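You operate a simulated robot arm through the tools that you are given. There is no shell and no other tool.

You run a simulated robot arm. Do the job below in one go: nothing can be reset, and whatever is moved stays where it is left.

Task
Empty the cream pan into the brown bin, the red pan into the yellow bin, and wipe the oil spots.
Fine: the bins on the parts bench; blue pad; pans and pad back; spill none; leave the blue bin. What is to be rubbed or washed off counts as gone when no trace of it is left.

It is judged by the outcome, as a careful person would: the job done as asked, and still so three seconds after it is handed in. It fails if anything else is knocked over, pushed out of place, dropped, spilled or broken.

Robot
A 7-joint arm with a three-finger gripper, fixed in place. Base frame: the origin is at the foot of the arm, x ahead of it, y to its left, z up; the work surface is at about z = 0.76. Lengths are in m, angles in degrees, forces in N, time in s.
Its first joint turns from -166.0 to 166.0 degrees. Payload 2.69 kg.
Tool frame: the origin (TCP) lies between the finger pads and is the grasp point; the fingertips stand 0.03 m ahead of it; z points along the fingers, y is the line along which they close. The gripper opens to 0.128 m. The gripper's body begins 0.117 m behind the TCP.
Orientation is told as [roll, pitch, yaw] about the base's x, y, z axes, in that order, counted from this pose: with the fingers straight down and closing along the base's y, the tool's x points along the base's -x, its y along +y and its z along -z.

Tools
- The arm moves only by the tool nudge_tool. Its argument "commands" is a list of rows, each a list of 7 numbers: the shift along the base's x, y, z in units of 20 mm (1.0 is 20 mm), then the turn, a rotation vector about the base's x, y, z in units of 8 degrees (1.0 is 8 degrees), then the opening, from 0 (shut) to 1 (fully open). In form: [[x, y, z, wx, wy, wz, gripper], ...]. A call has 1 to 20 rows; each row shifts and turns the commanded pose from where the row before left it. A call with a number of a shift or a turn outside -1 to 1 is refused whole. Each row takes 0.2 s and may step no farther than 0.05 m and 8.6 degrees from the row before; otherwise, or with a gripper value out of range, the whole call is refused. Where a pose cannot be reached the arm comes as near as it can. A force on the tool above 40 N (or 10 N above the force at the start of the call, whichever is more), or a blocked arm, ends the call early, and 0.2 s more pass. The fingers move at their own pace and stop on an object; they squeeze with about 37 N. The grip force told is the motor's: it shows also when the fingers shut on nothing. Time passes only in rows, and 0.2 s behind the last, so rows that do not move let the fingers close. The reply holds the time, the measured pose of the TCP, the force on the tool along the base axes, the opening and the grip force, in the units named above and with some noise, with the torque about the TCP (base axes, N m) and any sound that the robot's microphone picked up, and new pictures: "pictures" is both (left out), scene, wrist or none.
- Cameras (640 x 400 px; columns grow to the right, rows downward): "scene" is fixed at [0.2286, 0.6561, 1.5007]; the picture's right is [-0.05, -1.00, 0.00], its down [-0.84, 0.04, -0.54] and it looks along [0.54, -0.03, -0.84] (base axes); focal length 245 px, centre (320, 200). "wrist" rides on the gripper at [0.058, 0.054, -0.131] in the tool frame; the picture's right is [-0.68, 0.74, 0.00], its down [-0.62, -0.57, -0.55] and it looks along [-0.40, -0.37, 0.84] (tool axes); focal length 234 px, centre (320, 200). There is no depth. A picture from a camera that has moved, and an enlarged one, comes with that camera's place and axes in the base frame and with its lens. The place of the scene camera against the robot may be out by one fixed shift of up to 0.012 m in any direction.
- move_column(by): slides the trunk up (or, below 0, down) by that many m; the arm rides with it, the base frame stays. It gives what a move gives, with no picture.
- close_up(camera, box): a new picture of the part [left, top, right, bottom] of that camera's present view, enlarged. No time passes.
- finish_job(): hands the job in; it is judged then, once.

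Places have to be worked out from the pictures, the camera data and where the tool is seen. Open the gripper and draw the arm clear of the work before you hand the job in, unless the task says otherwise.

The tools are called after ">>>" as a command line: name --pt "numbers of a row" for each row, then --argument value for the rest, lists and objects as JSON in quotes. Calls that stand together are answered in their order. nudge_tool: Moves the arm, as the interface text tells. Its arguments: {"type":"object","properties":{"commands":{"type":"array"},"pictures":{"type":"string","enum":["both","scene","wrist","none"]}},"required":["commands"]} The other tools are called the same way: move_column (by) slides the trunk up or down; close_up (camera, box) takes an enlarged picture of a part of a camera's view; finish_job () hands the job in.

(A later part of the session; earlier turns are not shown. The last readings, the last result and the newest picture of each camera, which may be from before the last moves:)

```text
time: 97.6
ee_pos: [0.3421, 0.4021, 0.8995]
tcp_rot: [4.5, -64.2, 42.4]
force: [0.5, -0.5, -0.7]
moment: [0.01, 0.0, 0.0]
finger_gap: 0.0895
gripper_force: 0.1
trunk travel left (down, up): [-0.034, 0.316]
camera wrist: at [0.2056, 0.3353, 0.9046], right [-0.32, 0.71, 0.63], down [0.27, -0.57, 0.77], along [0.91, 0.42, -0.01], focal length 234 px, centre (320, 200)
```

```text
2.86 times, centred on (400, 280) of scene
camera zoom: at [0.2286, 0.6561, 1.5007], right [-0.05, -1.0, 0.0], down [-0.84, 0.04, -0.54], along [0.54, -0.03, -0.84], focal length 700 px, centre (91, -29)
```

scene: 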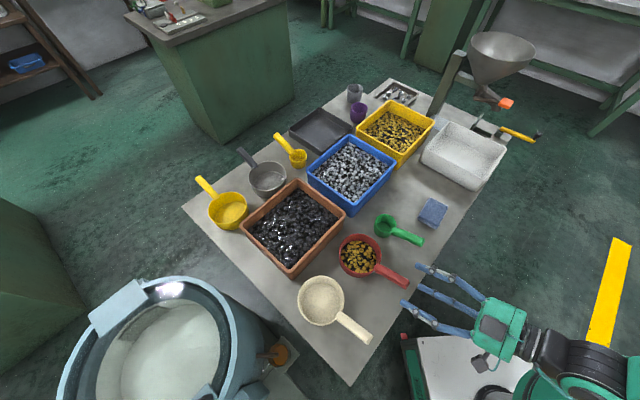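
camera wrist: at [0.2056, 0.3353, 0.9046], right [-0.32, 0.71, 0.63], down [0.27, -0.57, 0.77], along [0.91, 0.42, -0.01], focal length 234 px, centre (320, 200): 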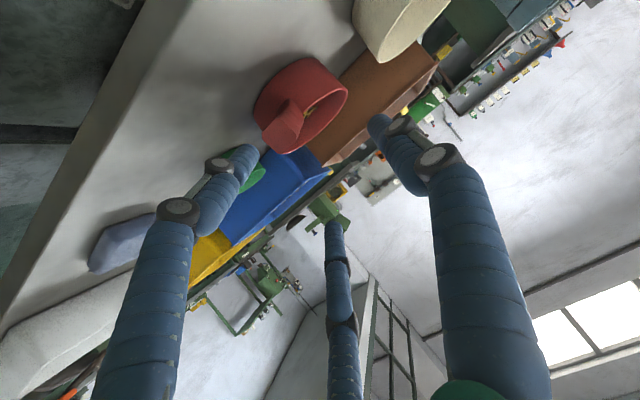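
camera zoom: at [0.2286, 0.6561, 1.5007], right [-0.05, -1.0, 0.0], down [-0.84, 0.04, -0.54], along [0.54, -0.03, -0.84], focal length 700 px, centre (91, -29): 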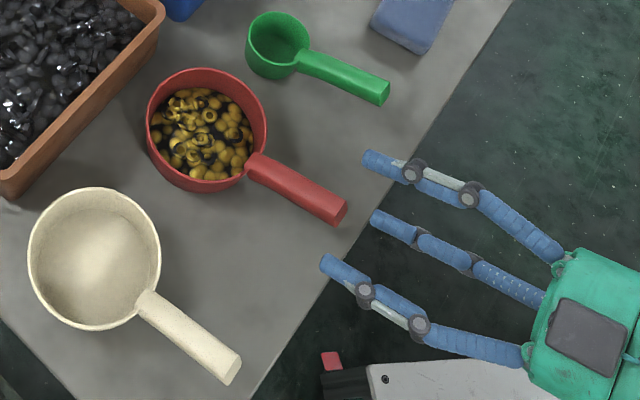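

The handle lies ~11 mm to the right of the tool axis. I lower the trunk the remaining 34 mm, shift laterally, and check again.

>>> nudge_tool --pt "0.425 -0.4 0 0 0 0 0.7" --pt "0 0 0 0 0 0 0.7" --pictures "none"

>>> move_column --by -0.033

>>> nudge_tool --pt "0 0 0 0 0 0 0.6"

>>> close_up --camera "wrist" --box '[200, 30, 440, 260]'

>>> close_up --camera "scene" --box '[320, 210, 480, 350]'

```text
time: 98.2
ee_pos: [0.3447, 0.3991, 0.8991]
tcp_rot: [4.5, -64.2, 42.0]
force: [0.0, 0.0, 0.0]
moment: [0.03, 0.02, 0.01]
finger_gap: 0.0895
gripper_force: 0.1
out of reach, approached as far as the arm can: row 1
trunk travel left (down, up): [-0.034, 0.316]
```

```text
time: 99.0
ee_pos: [0.3455, 0.3987, 0.8662]
tcp_rot: [4.4, -64.1, 42.0]
force: [0.6, -0.2, 0.6]
moment: [0.01, -0.01, -0.03]
finger_gap: 0.0898
gripper_force: 0.0
trunk travel left (down, up): [-0.001, 0.349]
```

```text
time: 99.4
ee_pos: [0.3432, 0.3986, 0.8657]
tcp_rot: [4.5, -64.1, 41.9]
force: [-0.5, -0.6, 0.3]
moment: [-0.04, 0.03, -0.01]
finger_gap: 0.0766
gripper_force: 0.0
trunk travel left (down, up): [-0.001, 0.349]
camera wrist: at [0.2069, 0.3328, 0.8718], right [-0.31, 0.71, 0.63], down [0.27, -0.57, 0.77], along [0.91, 0.41, -0.01], focal length 234 px, centre (320, 200)
```

scene: 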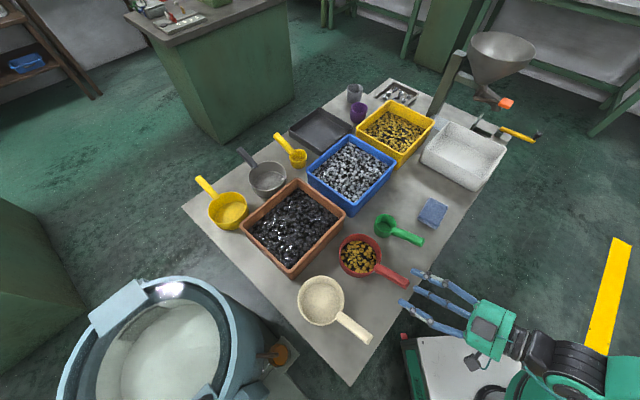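
wrist: 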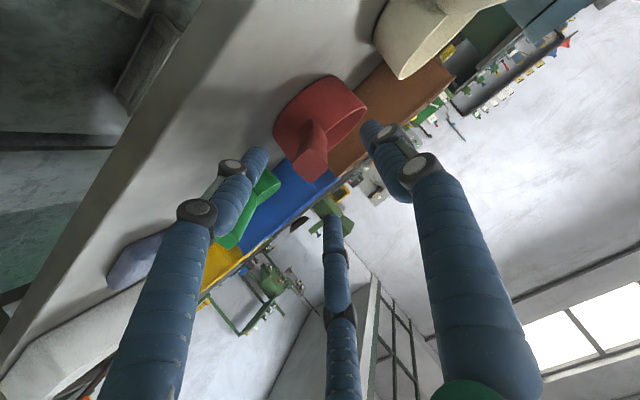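

```text
1.74 times, centred on (320, 145) of wrist
camera zoom: at [0.2069, 0.3328, 0.8718], right [-0.31, 0.71, 0.63], down [0.27, -0.57, 0.77], along [0.91, 0.41, -0.01], focal length 407 px, centre (320, 296)
```

zoom: 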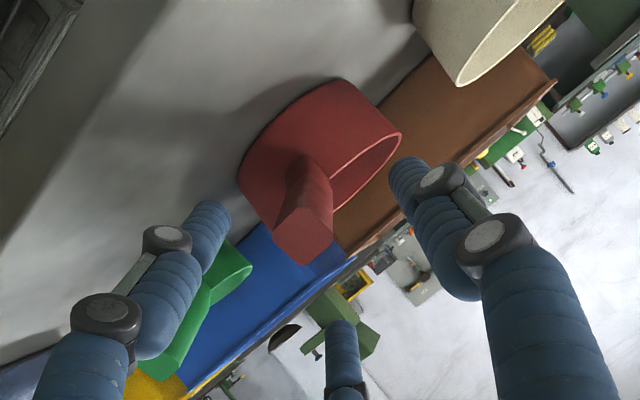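

```text
2.86 times, centred on (400, 280) of scene
camera zoom: at [0.2286, 0.6561, 1.5007], right [-0.05, -1.0, 0.0], down [-0.84, 0.04, -0.54], along [0.54, -0.03, -0.84], focal length 700 px, centre (91, -29)
```

zoom: 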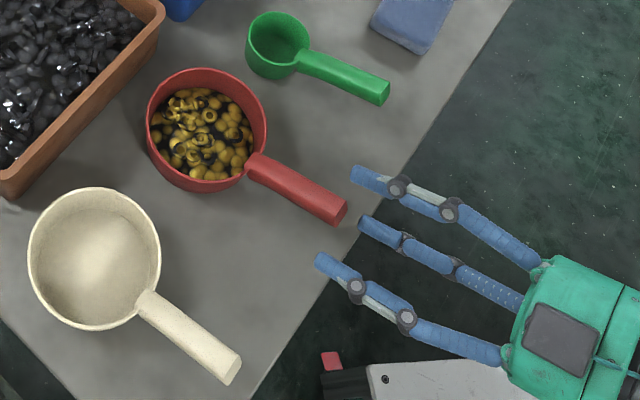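

The handle end is now ~5 mm off axis; I fold that correction into the 60 mm advance along the tool axis.

>>> nudge_tool --pt "0.52 0.48 -0.41 0 0 0 0.6" --pt "0.52 0.48 -0.41 0 0 0 0.6" --pt "0.52 0.48 -0.41 0 0 0 0.6" --pt "0 0 0 0 0 0 0.6"

>>> close_up --camera "wrist" --box '[200, 30, 440, 260]'

>>> close_up --camera "scene" --box '[320, 210, 480, 350]'

```text
time: 100.4
ee_pos: [0.368, 0.4322, 0.8525]
tcp_rot: [2.6, -64.1, 43.4]
force: [0.1, 0.5, -0.4]
moment: [-0.02, 0.02, -0.01]
finger_gap: 0.0768
gripper_force: 0.1
out of reach, approached as far as the arm can: row 2, 3
trunk travel left (down, up): [-0.001, 0.349]
camera wrist: at [0.2303, 0.3675, 0.8582], right [-0.31, 0.72, 0.62], down [0.26, -0.57, 0.78], along [0.91, 0.41, -0.01], focal length 234 px, centre (320, 200)
```

scene: 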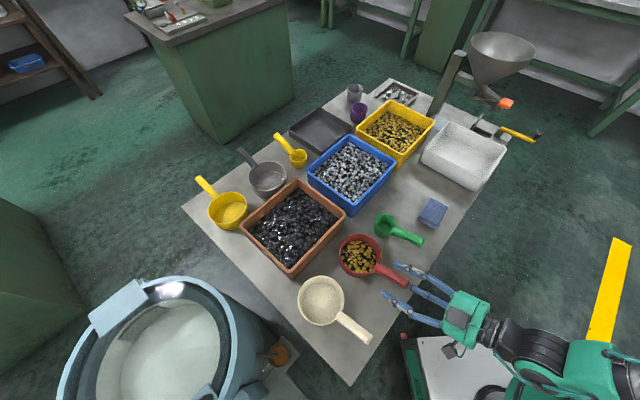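
wrist: 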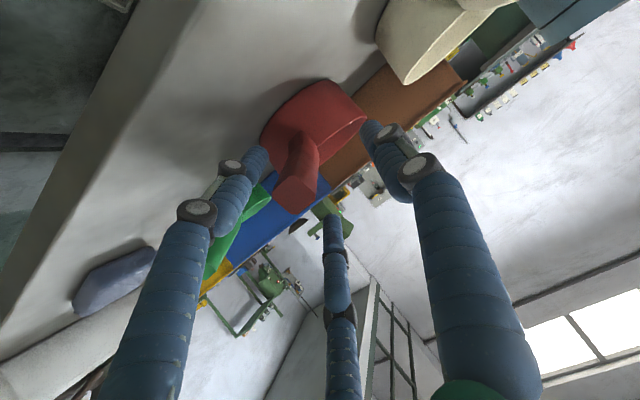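

```text
1.74 times, centred on (320, 145) of wrist
camera zoom: at [0.2303, 0.3675, 0.8582], right [-0.31, 0.72, 0.62], down [0.26, -0.57, 0.78], along [0.91, 0.41, -0.01], focal length 407 px, centre (320, 296)
```

zoom: 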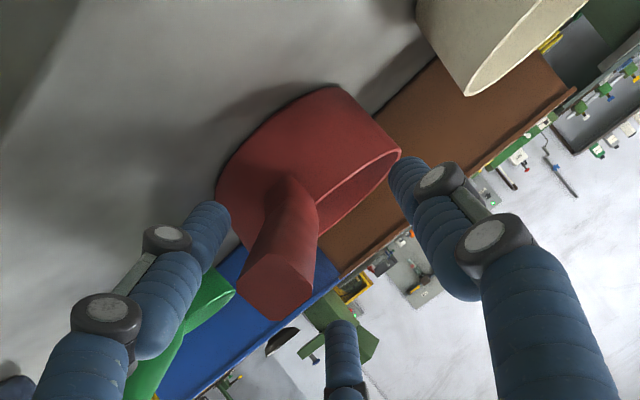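

```text
2.86 times, centred on (400, 280) of scene
camera zoom: at [0.2286, 0.6561, 1.5007], right [-0.05, -1.0, 0.0], down [-0.84, 0.04, -0.54], along [0.54, -0.03, -0.84], focal length 700 px, centre (91, -29)
```

zoom: 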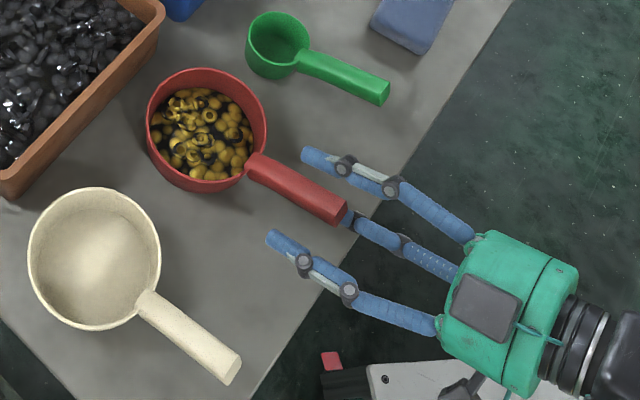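

Reach runs out here with so much lean: the tool stopped ~12 mm high and 8 mm left. I reduce the lean by 12° (tool ~38° below horizontal), which should bring the pose back into reach, keeping the fingers around the handle end.

>>> nudge_tool --pt "0 0 0 -0.3745 0.3315 0 0.6" --pt "0 0 0 -0.3745 0.3315 0 0.6" --pt "0 0 0 -0.3745 0.3315 0 0.6" --pt "0 0 0 0 0 0 0.6"

>>> close_up --camera "wrist" --box '[200, 30, 440, 260]'

>>> close_up --camera "scene" --box '[320, 210, 480, 350]'

```text
time: 101.4
ee_pos: [0.3674, 0.4329, 0.8528]
tcp_rot: [2.2, -52.1, 43.9]
force: [-0.2, 0.0, -0.6]
moment: [0.02, -0.01, 0.02]
finger_gap: 0.0768
gripper_force: 0.1
trunk travel left (down, up): [-0.001, 0.349]
camera wrist: at [0.2329, 0.3701, 0.8874], right [-0.23, 0.8, 0.55], down [0.38, -0.45, 0.81], along [0.9, 0.39, -0.2], focal length 234 px, centre (320, 200)
```

scene: 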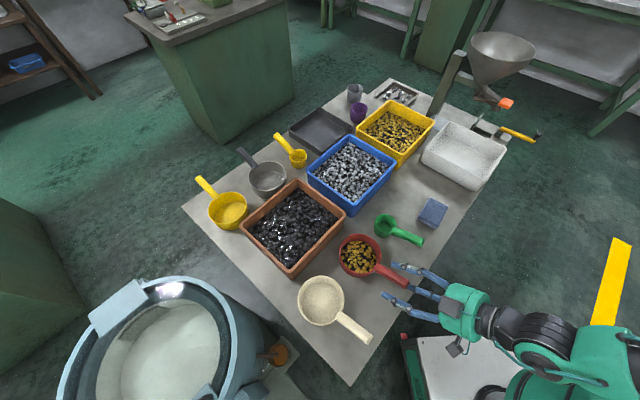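
wrist: 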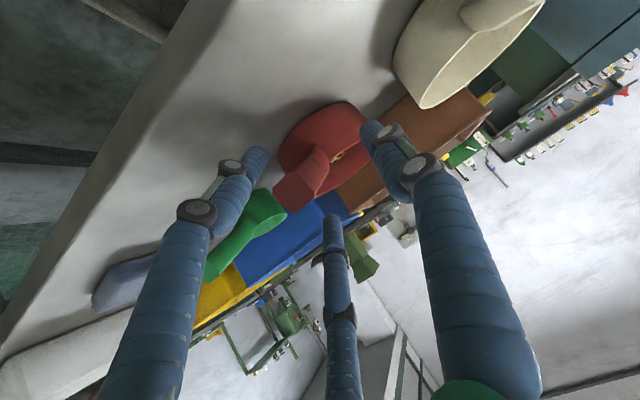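

```text
1.74 times, centred on (320, 145) of wrist
camera zoom: at [0.2329, 0.3701, 0.8874], right [-0.23, 0.8, 0.55], down [0.38, -0.45, 0.81], along [0.9, 0.39, -0.2], focal length 407 px, centre (320, 296)
```

zoom: 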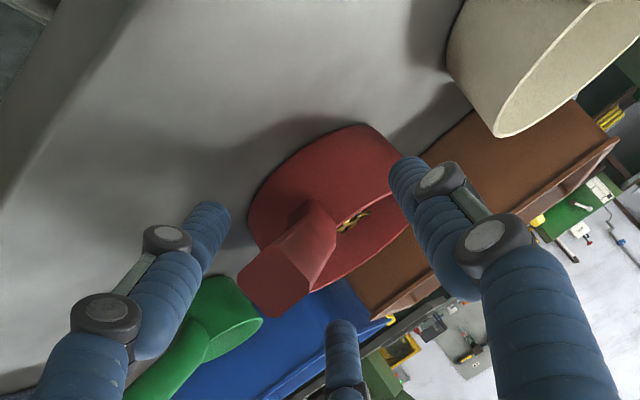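

```text
2.86 times, centred on (400, 280) of scene
camera zoom: at [0.2286, 0.6561, 1.5007], right [-0.05, -1.0, 0.0], down [-0.84, 0.04, -0.54], along [0.54, -0.03, -0.84], focal length 700 px, centre (91, -29)
```

zoom: 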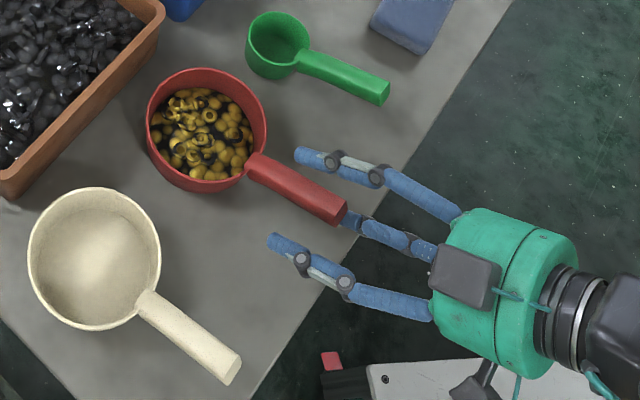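

Pose is now reachable. Triangulated again, the red handle end is at (0.3695, 0.4165, 0.845); I shift 11 mm right, then advance 33 mm along the tool axis.

>>> nudge_tool --pt "0.205 -0.2 0 0 0 0.12 0.6" --pt "0.205 -0.2 0 0 0 0.12 0.6" --pt "0 0 0 0 0 0 0.6"

>>> close_up --camera "wrist" --box '[200, 30, 440, 260]'

```text
time: 102.2
ee_pos: [0.3695, 0.4281, 0.853]
tcp_rot: [2.2, -52.2, 45.7]
force: [0.9, 0.7, -0.7]
moment: [0.02, 0.03, -0.02]
finger_gap: 0.0771
gripper_force: 0.1
out of reach, approached as far as the arm can: row 2
trunk travel left (down, up): [-0.001, 0.349]
camera wrist: at [0.2378, 0.3617, 0.8872], right [-0.25, 0.79, 0.55], down [0.39, -0.44, 0.81], along [0.88, 0.42, -0.2], focal length 234 px, centre (320, 200)
```

scene: 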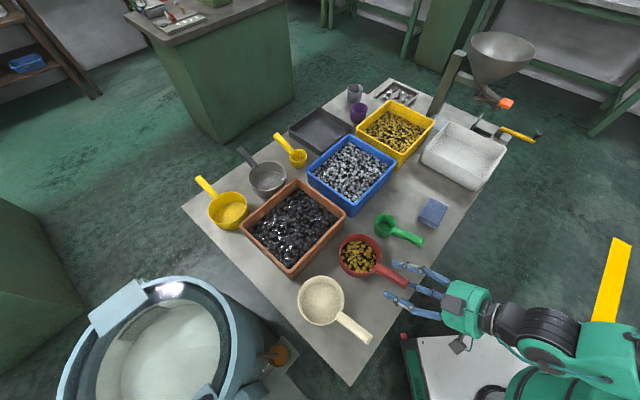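
wrist: 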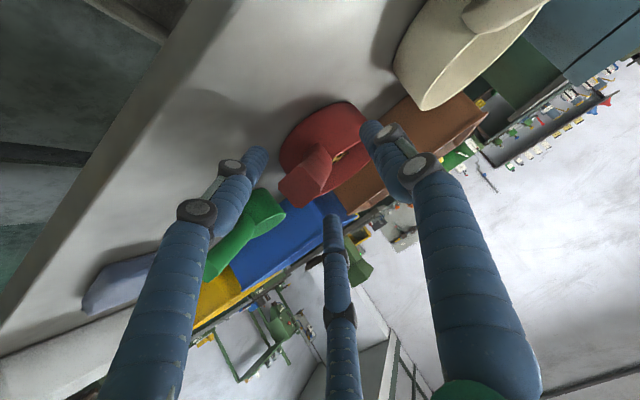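

```text
1.74 times, centred on (320, 145) of wrist
camera zoom: at [0.2378, 0.3617, 0.8872], right [-0.25, 0.79, 0.55], down [0.39, -0.44, 0.81], along [0.88, 0.42, -0.2], focal length 407 px, centre (320, 296)
```

zoom: 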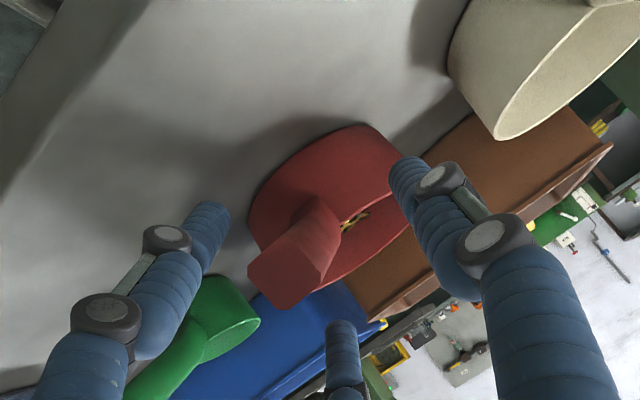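

Still limited sideways. I lessen the lean a further 17° (tool ~55° below horizontal) and try the lateral correction again.

>>> nudge_tool --pt "0 0 0 -0.38 0.37 0 0.6" --pt "0 0 0 -0.38 0.37 0 0.6" --pt "0 0 0 -0.38 0.37 0 0.6" --pt "0 0 0 -0.38 0.37 0 0.6" --pt "0.15 -0.15 0 0 0 0 0.6" --pt "0.15 -0.15 0 0 0 0 0.6" --pt "0 0 0 0 0 0 0.6"

>>> close_up --camera "wrist" --box '[200, 30, 440, 260]'

>>> close_up --camera "scene" --box '[320, 210, 480, 350]'

```text
time: 103.8
ee_pos: [0.3768, 0.4213, 0.8535]
tcp_rot: [2.2, -35.2, 45.8]
force: [0.1, 0.6, 0.9]
moment: [-0.03, 0.0, 0.05]
finger_gap: 0.0767
gripper_force: 0.1
trunk travel left (down, up): [-0.001, 0.349]
camera wrist: at [0.2554, 0.3673, 0.9269], right [-0.15, 0.9, 0.41], down [0.56, -0.27, 0.78], along [0.81, 0.35, -0.46], focal length 234 px, centre (320, 200)
```

scene: 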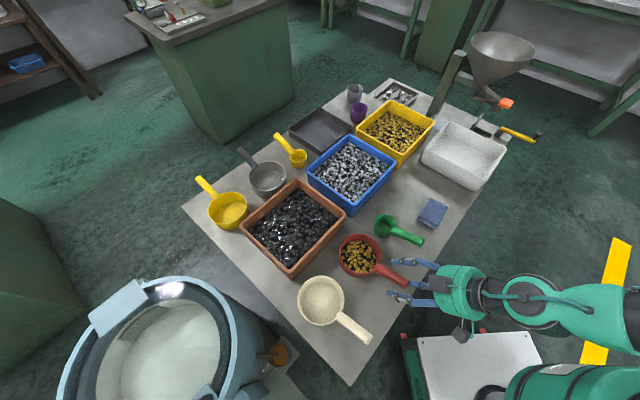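
wrist: 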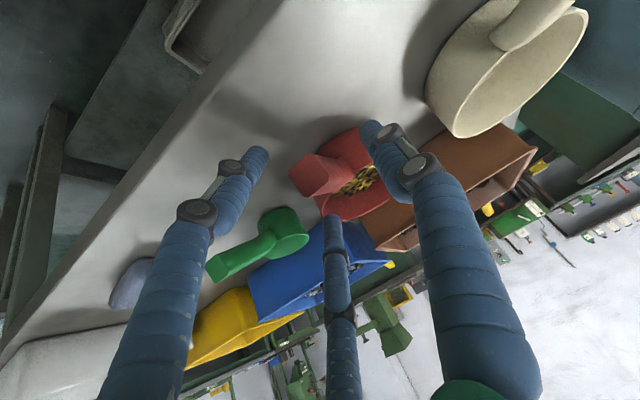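

```text
1.74 times, centred on (320, 145) of wrist
camera zoom: at [0.2554, 0.3673, 0.9269], right [-0.15, 0.9, 0.41], down [0.56, -0.27, 0.78], along [0.81, 0.35, -0.46], focal length 407 px, centre (320, 296)
```

zoom: 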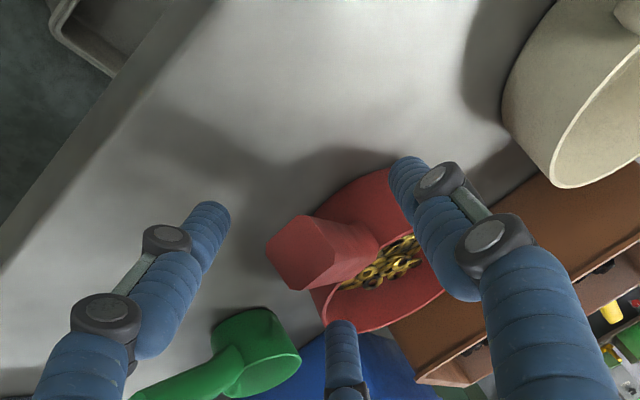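

```text
2.86 times, centred on (400, 280) of scene
camera zoom: at [0.2286, 0.6561, 1.5007], right [-0.05, -1.0, 0.0], down [-0.84, 0.04, -0.54], along [0.54, -0.03, -0.84], focal length 700 px, centre (91, -29)
```

zoom: 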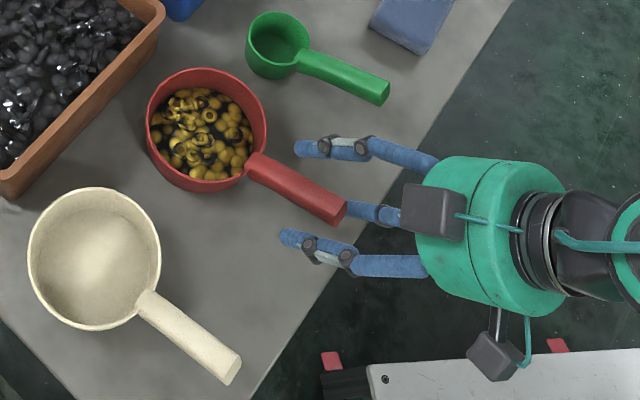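

Now it moves freely. I shift 10 mm across and advance 33 mm along the tool axis so the handle sits at the grasp point; I'll re-lean there.

>>> nudge_tool --pt "0.275 0.285 0.28 0 0 0 0.6" --pt "0.21 0.245 -0.45 0 0 0 0.6" --pt "0.21 0.245 -0.45 0 0 0 0.6" --pt "0.2 0.245 -0.45 0 0 0 0.6" --pt "0 0 0 0 0 0 0.6"

>>> close_up --camera "wrist" --box '[200, 30, 440, 260]'

>>> close_up --camera "scene" --box '[320, 210, 480, 350]'

```text
time: 105.0
ee_pos: [0.3936, 0.4429, 0.8302]
tcp_rot: [2.2, -35.2, 45.8]
force: [0.3, -0.1, 1.1]
moment: [0.0, 0.01, 0.03]
finger_gap: 0.0768
gripper_force: 0.1
trunk travel left (down, up): [-0.001, 0.349]
camera wrist: at [0.2733, 0.3881, 0.9052], right [-0.15, 0.9, 0.41], down [0.56, -0.27, 0.78], along [0.81, 0.35, -0.46], focal length 234 px, centre (320, 200)
```

scene: 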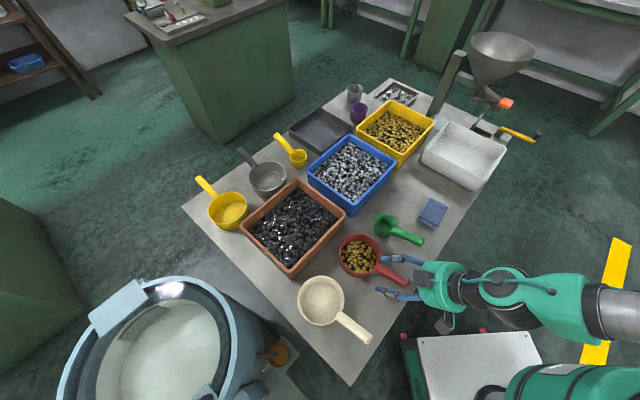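
wrist: 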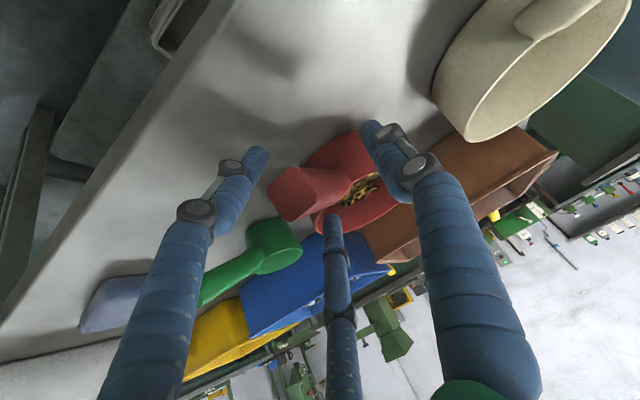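

```text
1.74 times, centred on (320, 145) of wrist
camera zoom: at [0.2733, 0.3881, 0.9052], right [-0.15, 0.9, 0.41], down [0.56, -0.27, 0.78], along [0.81, 0.35, -0.46], focal length 407 px, centre (320, 296)
```

zoom: 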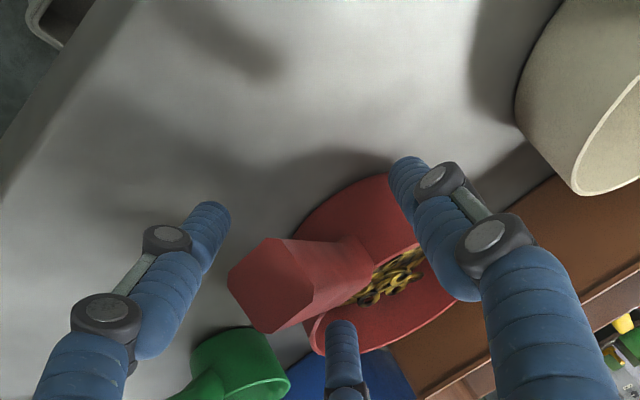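

```text
2.86 times, centred on (400, 280) of scene
camera zoom: at [0.2286, 0.6561, 1.5007], right [-0.05, -1.0, 0.0], down [-0.84, 0.04, -0.54], along [0.54, -0.03, -0.84], focal length 700 px, centre (91, -29)
```

zoom: 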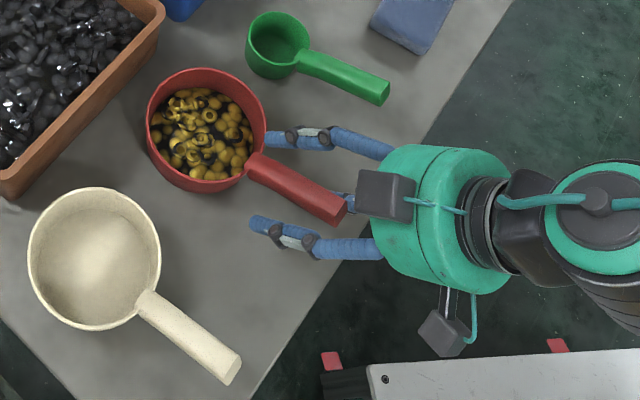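

The handle is where predicted between the fingers. Now I re-lean by +15° about the grasp point, to grip more along the handle.

>>> nudge_tool --pt "0 0 0 0.483 -0.405 0 0.6" --pt "0 0 0 0.483 -0.405 0 0.6" --pt "0 0 0 0.483 -0.405 0 0.6" --pt "0 0 0 0 0 0 0.6"

>>> close_up --camera "wrist" --box '[200, 30, 440, 260]'

>>> close_up --camera "scene" --box '[320, 210, 480, 350]'

```text
time: 106.0
ee_pos: [0.3926, 0.439, 0.8248]
tcp_rot: [0.1, -45.5, 45.3]
force: [0.3, 0.3, -0.7]
moment: [0.0, 0.01, 0.0]
finger_gap: 0.0769
gripper_force: 0.0
out of reach, approached as far as the arm can: row 2, 3
trunk travel left (down, up): [-0.001, 0.349]
camera wrist: at [0.2608, 0.3815, 0.8751], right [-0.19, 0.85, 0.48], down [0.43, -0.37, 0.82], along [0.88, 0.37, -0.3], focal length 234 px, centre (320, 200)
```

scene: 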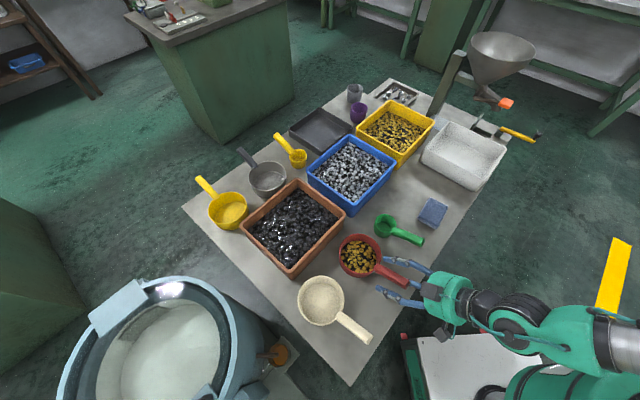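
wrist: 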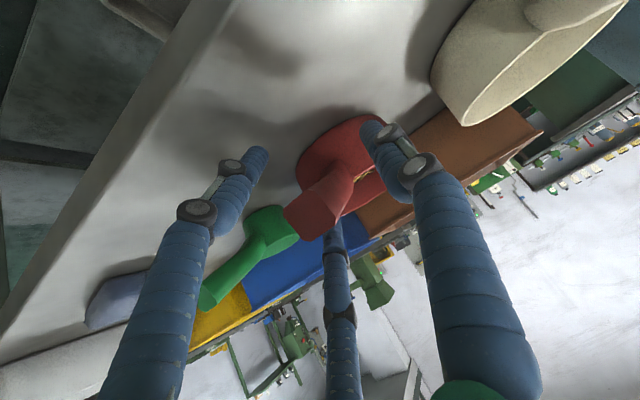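

```text
1.74 times, centred on (320, 145) of wrist
camera zoom: at [0.2608, 0.3815, 0.8751], right [-0.19, 0.85, 0.48], down [0.43, -0.37, 0.82], along [0.88, 0.37, -0.3], focal length 407 px, centre (320, 296)
```

zoom: 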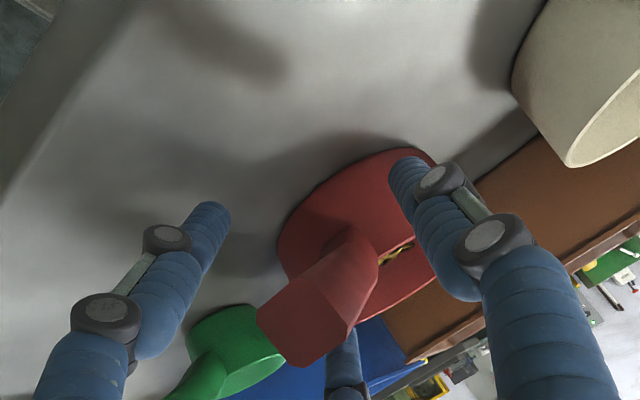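

```text
2.86 times, centred on (400, 280) of scene
camera zoom: at [0.2286, 0.6561, 1.5007], right [-0.05, -1.0, 0.0], down [-0.84, 0.04, -0.54], along [0.54, -0.03, -0.84], focal length 700 px, centre (91, -29)
```

zoom: 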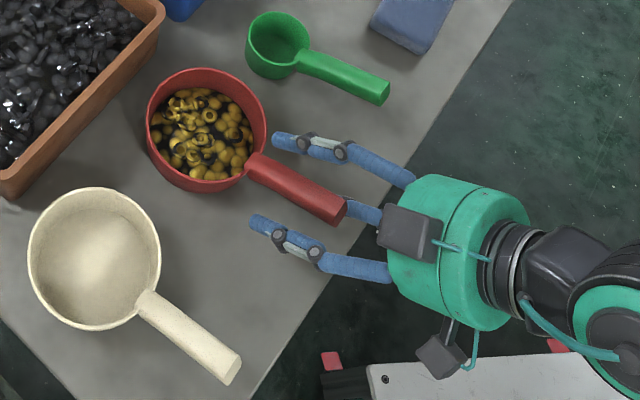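

Lean 45° is what the arm can hold here; I settle the command at that lean, check, and then close on the handle.

>>> nudge_tool --pt "0 0 0 -0.43 0.36 0 0.6" --pt "0 0 0 0 0 0 0.6" --pictures "none"

```text
time: 106.6
ee_pos: [0.393, 0.4396, 0.8261]
tcp_rot: [-0.2, -41.0, 45.7]
force: [-0.3, -0.3, 0.1]
moment: [0.0, 0.01, -0.02]
finger_gap: 0.077
gripper_force: 0.1
trunk travel left (down, up): [-0.001, 0.349]
```

>>> nudge_tool --pt "0.05 0.17 0.25 0.3 -0.25 0 0.6" --pt "0 0 0 0 0 0 0.6" --pictures "wrist"

>>> close_up --camera "scene" --box '[320, 210, 480, 350]'

```text
time: 107.2
ee_pos: [0.3929, 0.4438, 0.8304]
tcp_rot: [0.1, -44.0, 45.6]
force: [0.4, -0.7, -0.6]
moment: [-0.07, -0.01, 0.03]
finger_gap: 0.077
gripper_force: 0.0
trunk travel left (down, up): [-0.001, 0.349]
camera wrist: at [0.2626, 0.3859, 0.8836], right [-0.19, 0.86, 0.47], down [0.45, -0.35, 0.82], along [0.88, 0.36, -0.32], focal length 234 px, centre (320, 200)
```

wrist: 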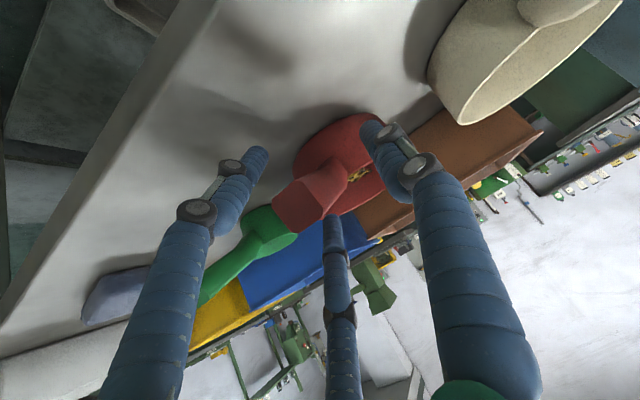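

```text
2.86 times, centred on (400, 280) of scene
camera zoom: at [0.2286, 0.6561, 1.5007], right [-0.05, -1.0, 0.0], down [-0.84, 0.04, -0.54], along [0.54, -0.03, -0.84], focal length 700 px, centre (91, -29)
```

zoom: 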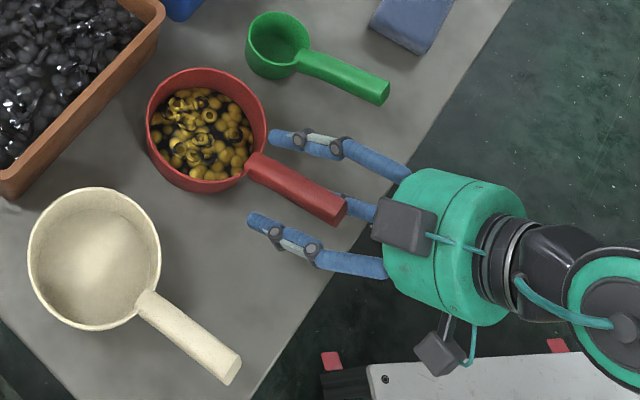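

Aligned: handle end is where expected. A small +3° yaw to match the handle's direction, then close.

>>> nudge_tool --pt "0 0 0 0 0 0.38 0.6" --pt "0 0 0 0 0 0 0.45" --pt "0 0 0 0 0 0 0.3" --pt "0 0 0 0 0 0 0.15" --pt "0 0 0 0 0 0 0" --pt "0 0 0 0 0 0 0"

>>> close_up --camera "scene" --box '[320, 210, 480, 350]'

>>> close_up --camera "wrist" --box '[200, 90, 440, 300]'

```text
time: 108.6
ee_pos: [0.3943, 0.4449, 0.8326]
tcp_rot: [0.2, -44.6, 47.1]
force: [4.2, 2.6, 11.7]
moment: [0.59, -0.7, -0.03]
finger_gap: 0.031
gripper_force: 36.5
trunk travel left (down, up): [-0.001, 0.349]
camera wrist: at [0.2649, 0.3828, 0.8852], right [-0.21, 0.85, 0.48], down [0.46, -0.34, 0.82], along [0.86, 0.39, -0.31], focal length 234 px, centre (320, 200)
```

scene: 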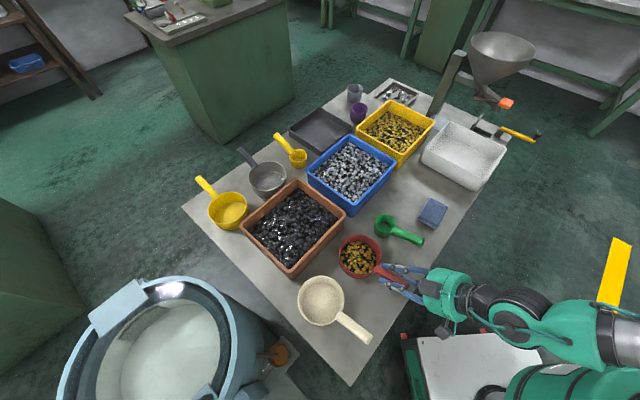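
wrist: 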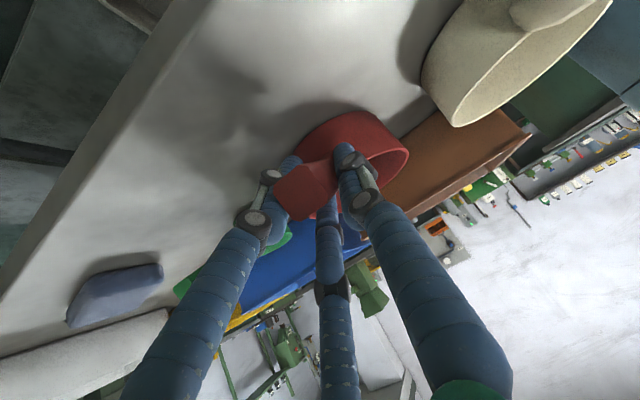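

```text
2.86 times, centred on (400, 280) of scene
camera zoom: at [0.2286, 0.6561, 1.5007], right [-0.05, -1.0, 0.0], down [-0.84, 0.04, -0.54], along [0.54, -0.03, -0.84], focal length 700 px, centre (91, -29)
```

zoom: 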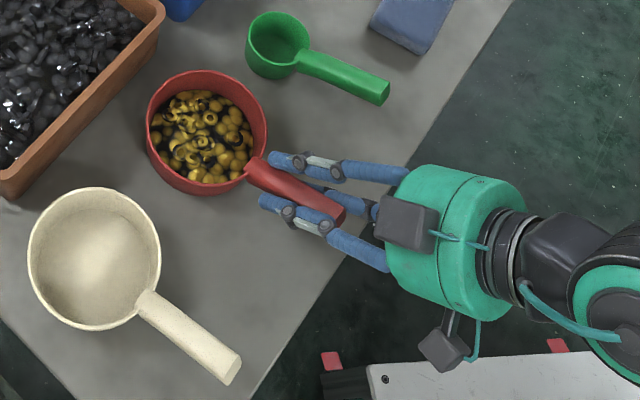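

```text
1.90 times, centred on (320, 195) of wrist
camera zoom: at [0.2649, 0.3828, 0.8852], right [-0.21, 0.85, 0.48], down [0.46, -0.34, 0.82], along [0.86, 0.39, -0.31], focal length 446 px, centre (320, 210)
```

zoom: 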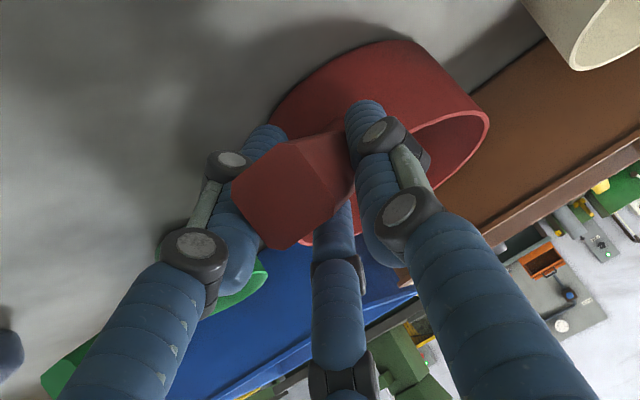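

Gripped (gap 0.031, 36 N); the pan is lightly pressed down. I lift 30 mm gently and check the pan's attitude.

>>> nudge_tool --pt "0 0 0.2 0 0 0 0" --pt "0 0 0.3 0 0 0 0" --pt "0 0 0.4 0 0 0 0" --pt "0 0 0.5 0 0 0 0" --pt "0 0 0.5 0 0 0 0" --pt "0 0 0 0 0 0 0"

>>> close_up --camera "scene" --box '[320, 210, 480, 350]'

>>> close_up --camera "wrist" --box '[200, 90, 440, 300]'

```text
time: 110.0
ee_pos: [0.3936, 0.4424, 0.8676]
tcp_rot: [0.1, -44.1, 48.5]
force: [-1.0, 0.2, -2.3]
moment: [-0.16, 0.18, 0.01]
finger_gap: 0.03
gripper_force: 36.9
trunk travel left (down, up): [-0.001, 0.349]
camera wrist: at [0.2656, 0.3788, 0.9211], right [-0.23, 0.85, 0.47], down [0.46, -0.33, 0.82], along [0.86, 0.41, -0.32], focal length 234 px, centre (320, 200)
```

scene: 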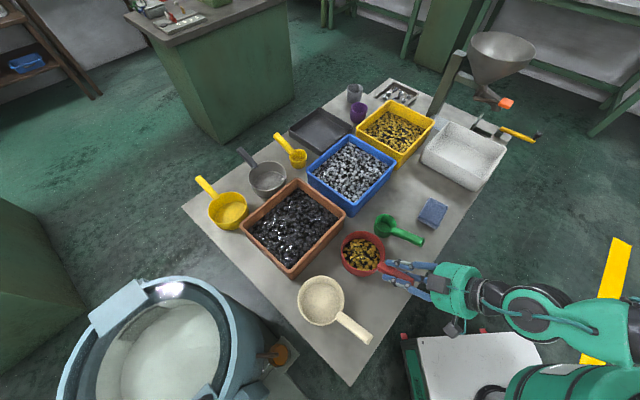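
wrist: 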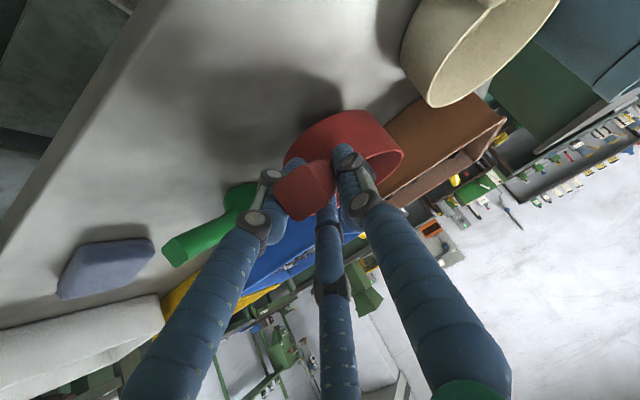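

```text
2.86 times, centred on (400, 280) of scene
camera zoom: at [0.2286, 0.6561, 1.5007], right [-0.05, -1.0, 0.0], down [-0.84, 0.04, -0.54], along [0.54, -0.03, -0.84], focal length 700 px, centre (91, -29)
```

zoom: 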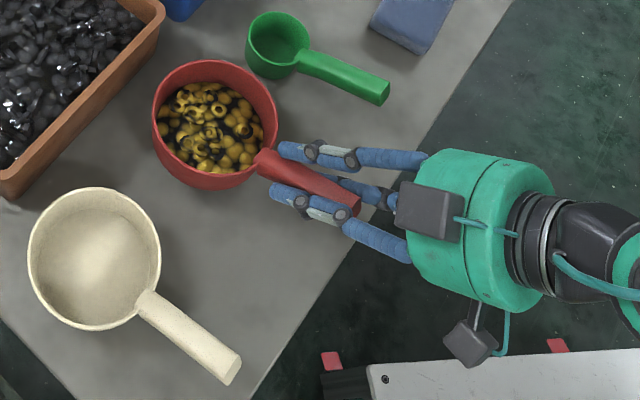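

```text
1.90 times, centred on (320, 195) of wrist
camera zoom: at [0.2656, 0.3788, 0.9211], right [-0.23, 0.85, 0.47], down [0.46, -0.33, 0.82], along [0.86, 0.41, -0.32], focal length 446 px, centre (320, 210)
```

zoom: 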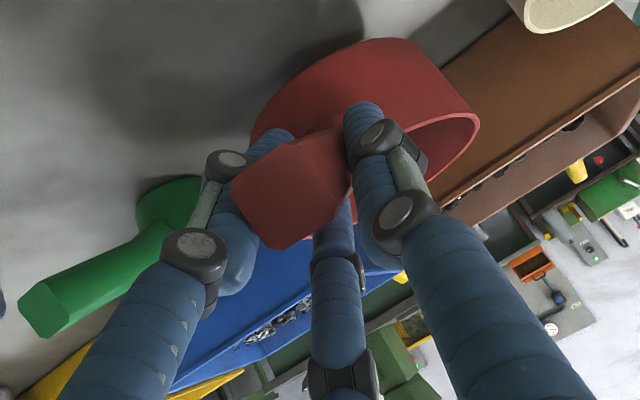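

The red pan is held level (~2.5–4 N). I raise it with the trunk by 0.125 m so it clears all bins.

>>> move_column --by 0.125

>>> nudge_tool --pt "0.2 0 0 0 0 0 0" --pt "0.4 -0.1 0 0 0 0 0" --pt "0.6 -0.25 0 0 0 0 0" --pt "0.7 -0.3 0 0 0 0 0" --pt "0.7 -0.3 0 0 0 0 0" --pt "0.7 -0.3 0 0 0 0 0" --pt "0.7 -0.3 0 0 0 0 0" --pt "0.7 -0.3 0 0 0 0 0" --pt "0.7 -0.3 0 0 0 0 0" --pt "0.7 -0.3 0 0 0 0 0" --pt "0.7 -0.3 0 0 0 0 0" --pt "0.7 -0.3 0 0 0 0 0" --pt "0.7 -0.3 0 0 0 0 0" --pt "0.6 -0.25 0 0 0 0 0" --pt "0.3 -0.15 0 0 0 0 0" --pt "0 0 0 0 0 0 0"

>>> close_up --camera "scene" --box '[300, 90, 500, 250]'

```text
time: 111.5
ee_pos: [0.3932, 0.4428, 0.9921]
tcp_rot: [0.1, -44.1, 48.4]
force: [0.2, -0.1, -3.0]
moment: [-0.19, 0.18, 0.01]
finger_gap: 0.0298
gripper_force: 36.9
trunk travel left (down, up): [-0.126, 0.224]
```

```text
time: 114.9
ee_pos: [0.5764, 0.3679, 0.9917]
tcp_rot: [0.0, -44.1, 48.5]
force: [0.4, -0.3, -3.7]
moment: [-0.18, 0.15, 0.03]
finger_gap: 0.0291
gripper_force: 36.9
trunk travel left (down, up): [-0.126, 0.224]
camera wrist: at [0.4478, 0.3041, 1.0458], right [-0.23, 0.85, 0.47], down [0.46, -0.33, 0.82], along [0.85, 0.41, -0.32], focal length 234 px, centre (320, 200)
```

scene: 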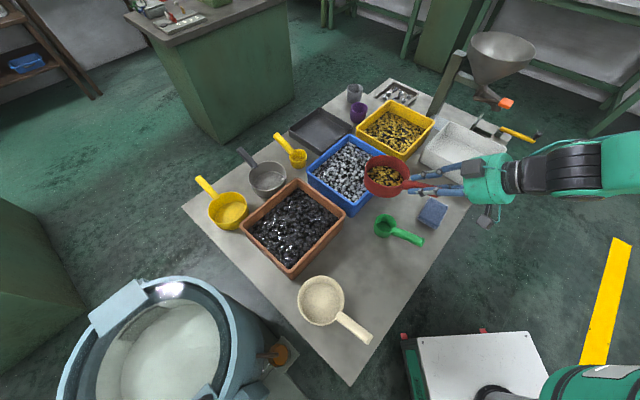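
wrist: 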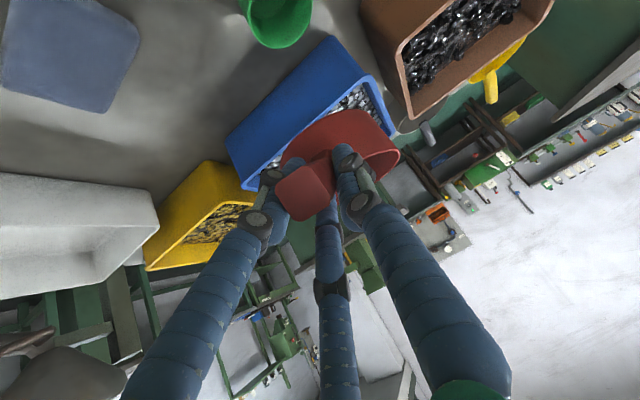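

```text
2.50 times, centred on (400, 170) of scene
camera zoom: at [0.2286, 0.6561, 1.5007], right [-0.05, -1.0, 0.0], down [-0.84, 0.04, -0.54], along [0.54, -0.03, -0.84], focal length 613 px, centre (120, 275)
```

zoom: 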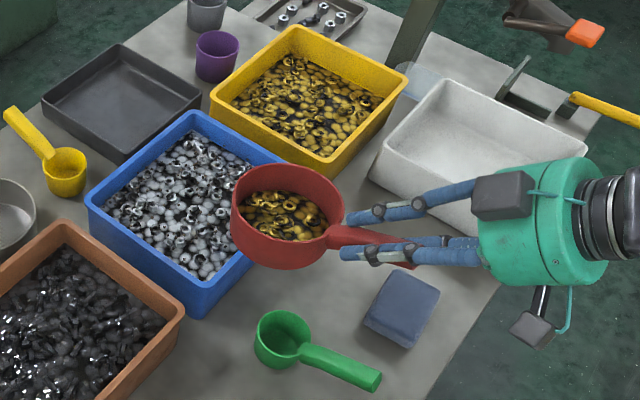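

The pan is level over the blue bin's near edge. I continue toward the yellow bin: TCP target ≈(0.88, 0.231, 1.0) puts the pan centre near (0.935, 0.315).

>>> nudge_tool --pt "0.4 -0.18 0.2 0 0 0 0" --pt "0.7 -0.316 0.2 0 0 0 0" --pt "0.95 -0.428 0.1 0 0 0 0" --pt "0.95 -0.428 0 0 0 0 0" --pt "0.95 -0.428 0 0 0 0 0" --pt "0.95 -0.428 0 0 0 0 0" --pt "0.95 -0.428 0 0 0 0 0" --pt "0.95 -0.428 0 0 0 0 0" --pt "0.95 -0.428 0 0 0 0 0" --pt "0.95 -0.428 0 0 0 0 0" --pt "0.95 -0.428 0 0 0 0 0" --pt "0.8 -0.36 0 0 0 0 0" --pt "0.6 -0.27 0 0 0 0 0" --pt "0.3 -0.13 0 0 0 0 0" --pt "0 0 0 0 0 0 0"

>>> close_up --camera "scene" --box '[300, 60, 500, 220]'

```text
time: 118.1
ee_pos: [0.803, 0.2643, 1.0026]
tcp_rot: [0.1, -44.1, 48.6]
force: [0.0, -0.4, -3.3]
moment: [-0.24, 0.19, -0.01]
finger_gap: 0.0288
gripper_force: 37.0
trunk travel left (down, up): [-0.126, 0.224]
camera wrist: at [0.6752, 0.2007, 1.0561], right [-0.23, 0.85, 0.47], down [0.46, -0.33, 0.82], along [0.86, 0.41, -0.32], focal length 234 px, centre (320, 200)
```

scene: 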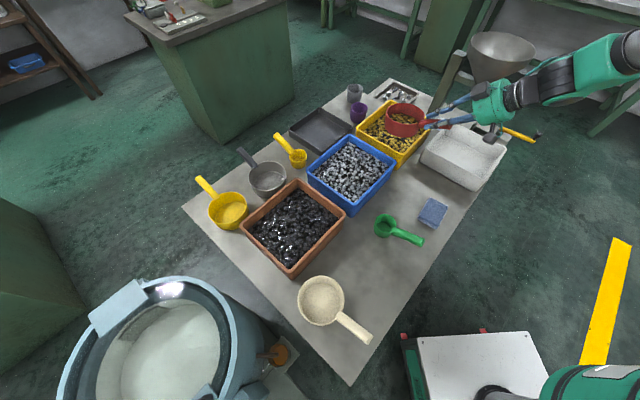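
wrist: 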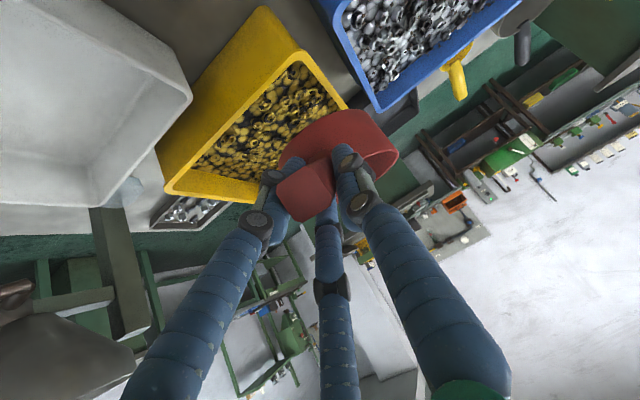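

```text
2.50 times, centred on (400, 140) of scene
camera zoom: at [0.2286, 0.6561, 1.5007], right [-0.05, -1.0, 0.0], down [-0.84, 0.04, -0.54], along [0.54, -0.03, -0.84], focal length 613 px, centre (120, 350)
```

zoom: 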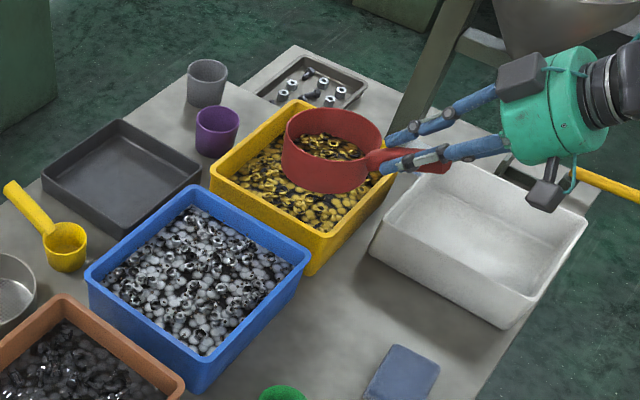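

I need a more careful fix on the yellow bin's rim before pouring; enlarging that part of the scene view.

>>> close_up --camera "scene" --box '[340, 80, 450, 180]'

>>> close_up --camera "wrist" --box '[130, 0, 420, 230]'

```text
4.00 times, centred on (395, 130) of scene
camera zoom: at [0.2286, 0.6561, 1.5007], right [-0.05, -1.0, 0.0], down [-0.84, 0.04, -0.54], along [0.54, -0.03, -0.84], focal length 980 px, centre (20, 480)
```

zoom: 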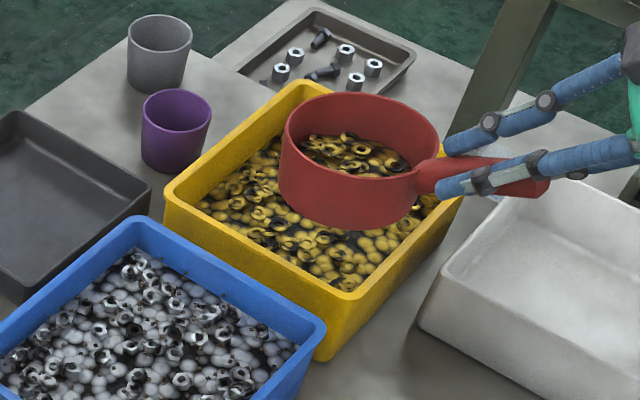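

```text
1.74 times, centred on (275, 115) of wrist
camera zoom: at [0.6752, 0.2007, 1.0561], right [-0.23, 0.85, 0.47], down [0.46, -0.33, 0.82], along [0.86, 0.41, -0.32], focal length 407 px, centre (398, 348)
```

zoom: 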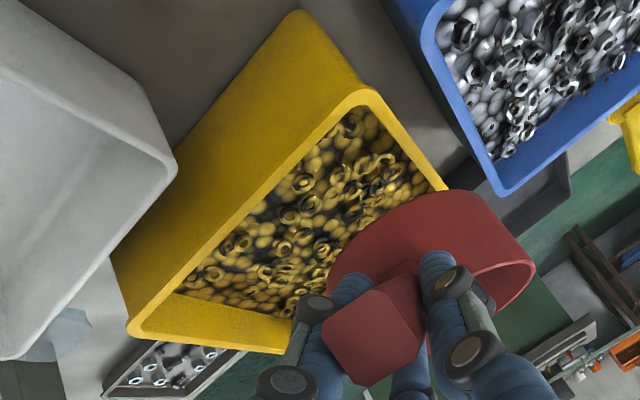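

The yellow bin's rim is fixed now: z≈0.86, centre ≈(0.958, 0.315). The pan centre is at ~(0.859, 0.349), so I move on by (+0.099, −0.048) and lower slightly.

>>> nudge_tool --pt "0.4 -0.19 0 0 0 0 0" --pt "0.7 -0.34 0 0 0 0 0" --pt "0.8 -0.39 0 0 0 0 0" --pt "0.8 -0.39 0 0 0 0 0" --pt "0.8 -0.39 0 0 0 0 0" --pt "0.7 -0.34 -0.2 0 0 0 0" --pt "0.5 -0.24 -0.3 0 0 0 0" --pt "0.25 -0.12 -0.3 0 0 0 0" --pt "0 0 0 0 0 0 0"

>>> close_up --camera "scene" --box '[340, 60, 460, 180]'

```text
time: 120.1
ee_pos: [0.9026, 0.2171, 0.9862]
tcp_rot: [0.1, -44.1, 48.5]
force: [0.1, 0.3, -3.4]
moment: [-0.17, 0.19, 0.03]
finger_gap: 0.0289
gripper_force: 37.2
trunk travel left (down, up): [-0.126, 0.224]
camera wrist: at [0.7737, 0.153, 1.0399], right [-0.23, 0.85, 0.47], down [0.46, -0.33, 0.82], along [0.86, 0.41, -0.32], focal length 234 px, centre (320, 200)
```

scene: 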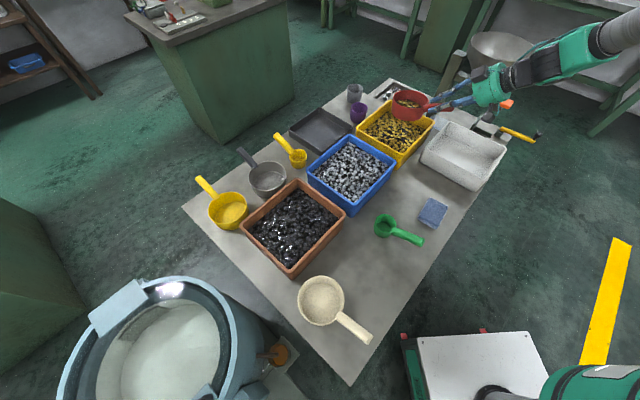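
wrist: 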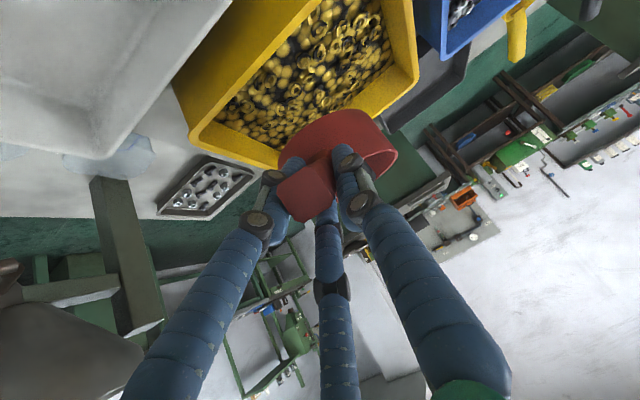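

```text
3.33 times, centred on (400, 120) of scene
camera zoom: at [0.2286, 0.6561, 1.5007], right [-0.05, -1.0, 0.0], down [-0.84, 0.04, -0.54], along [0.54, -0.03, -0.84], focal length 817 px, centre (53, 467)
```

zoom: 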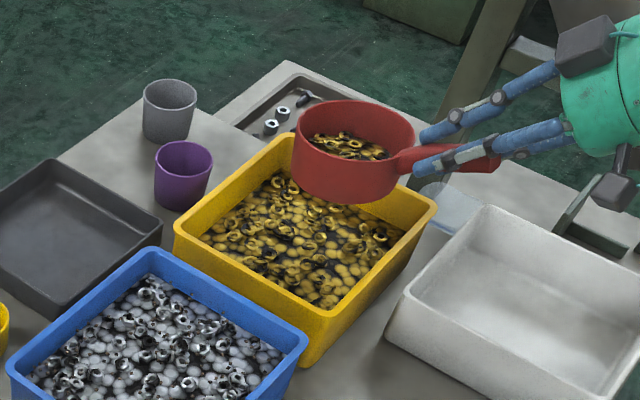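

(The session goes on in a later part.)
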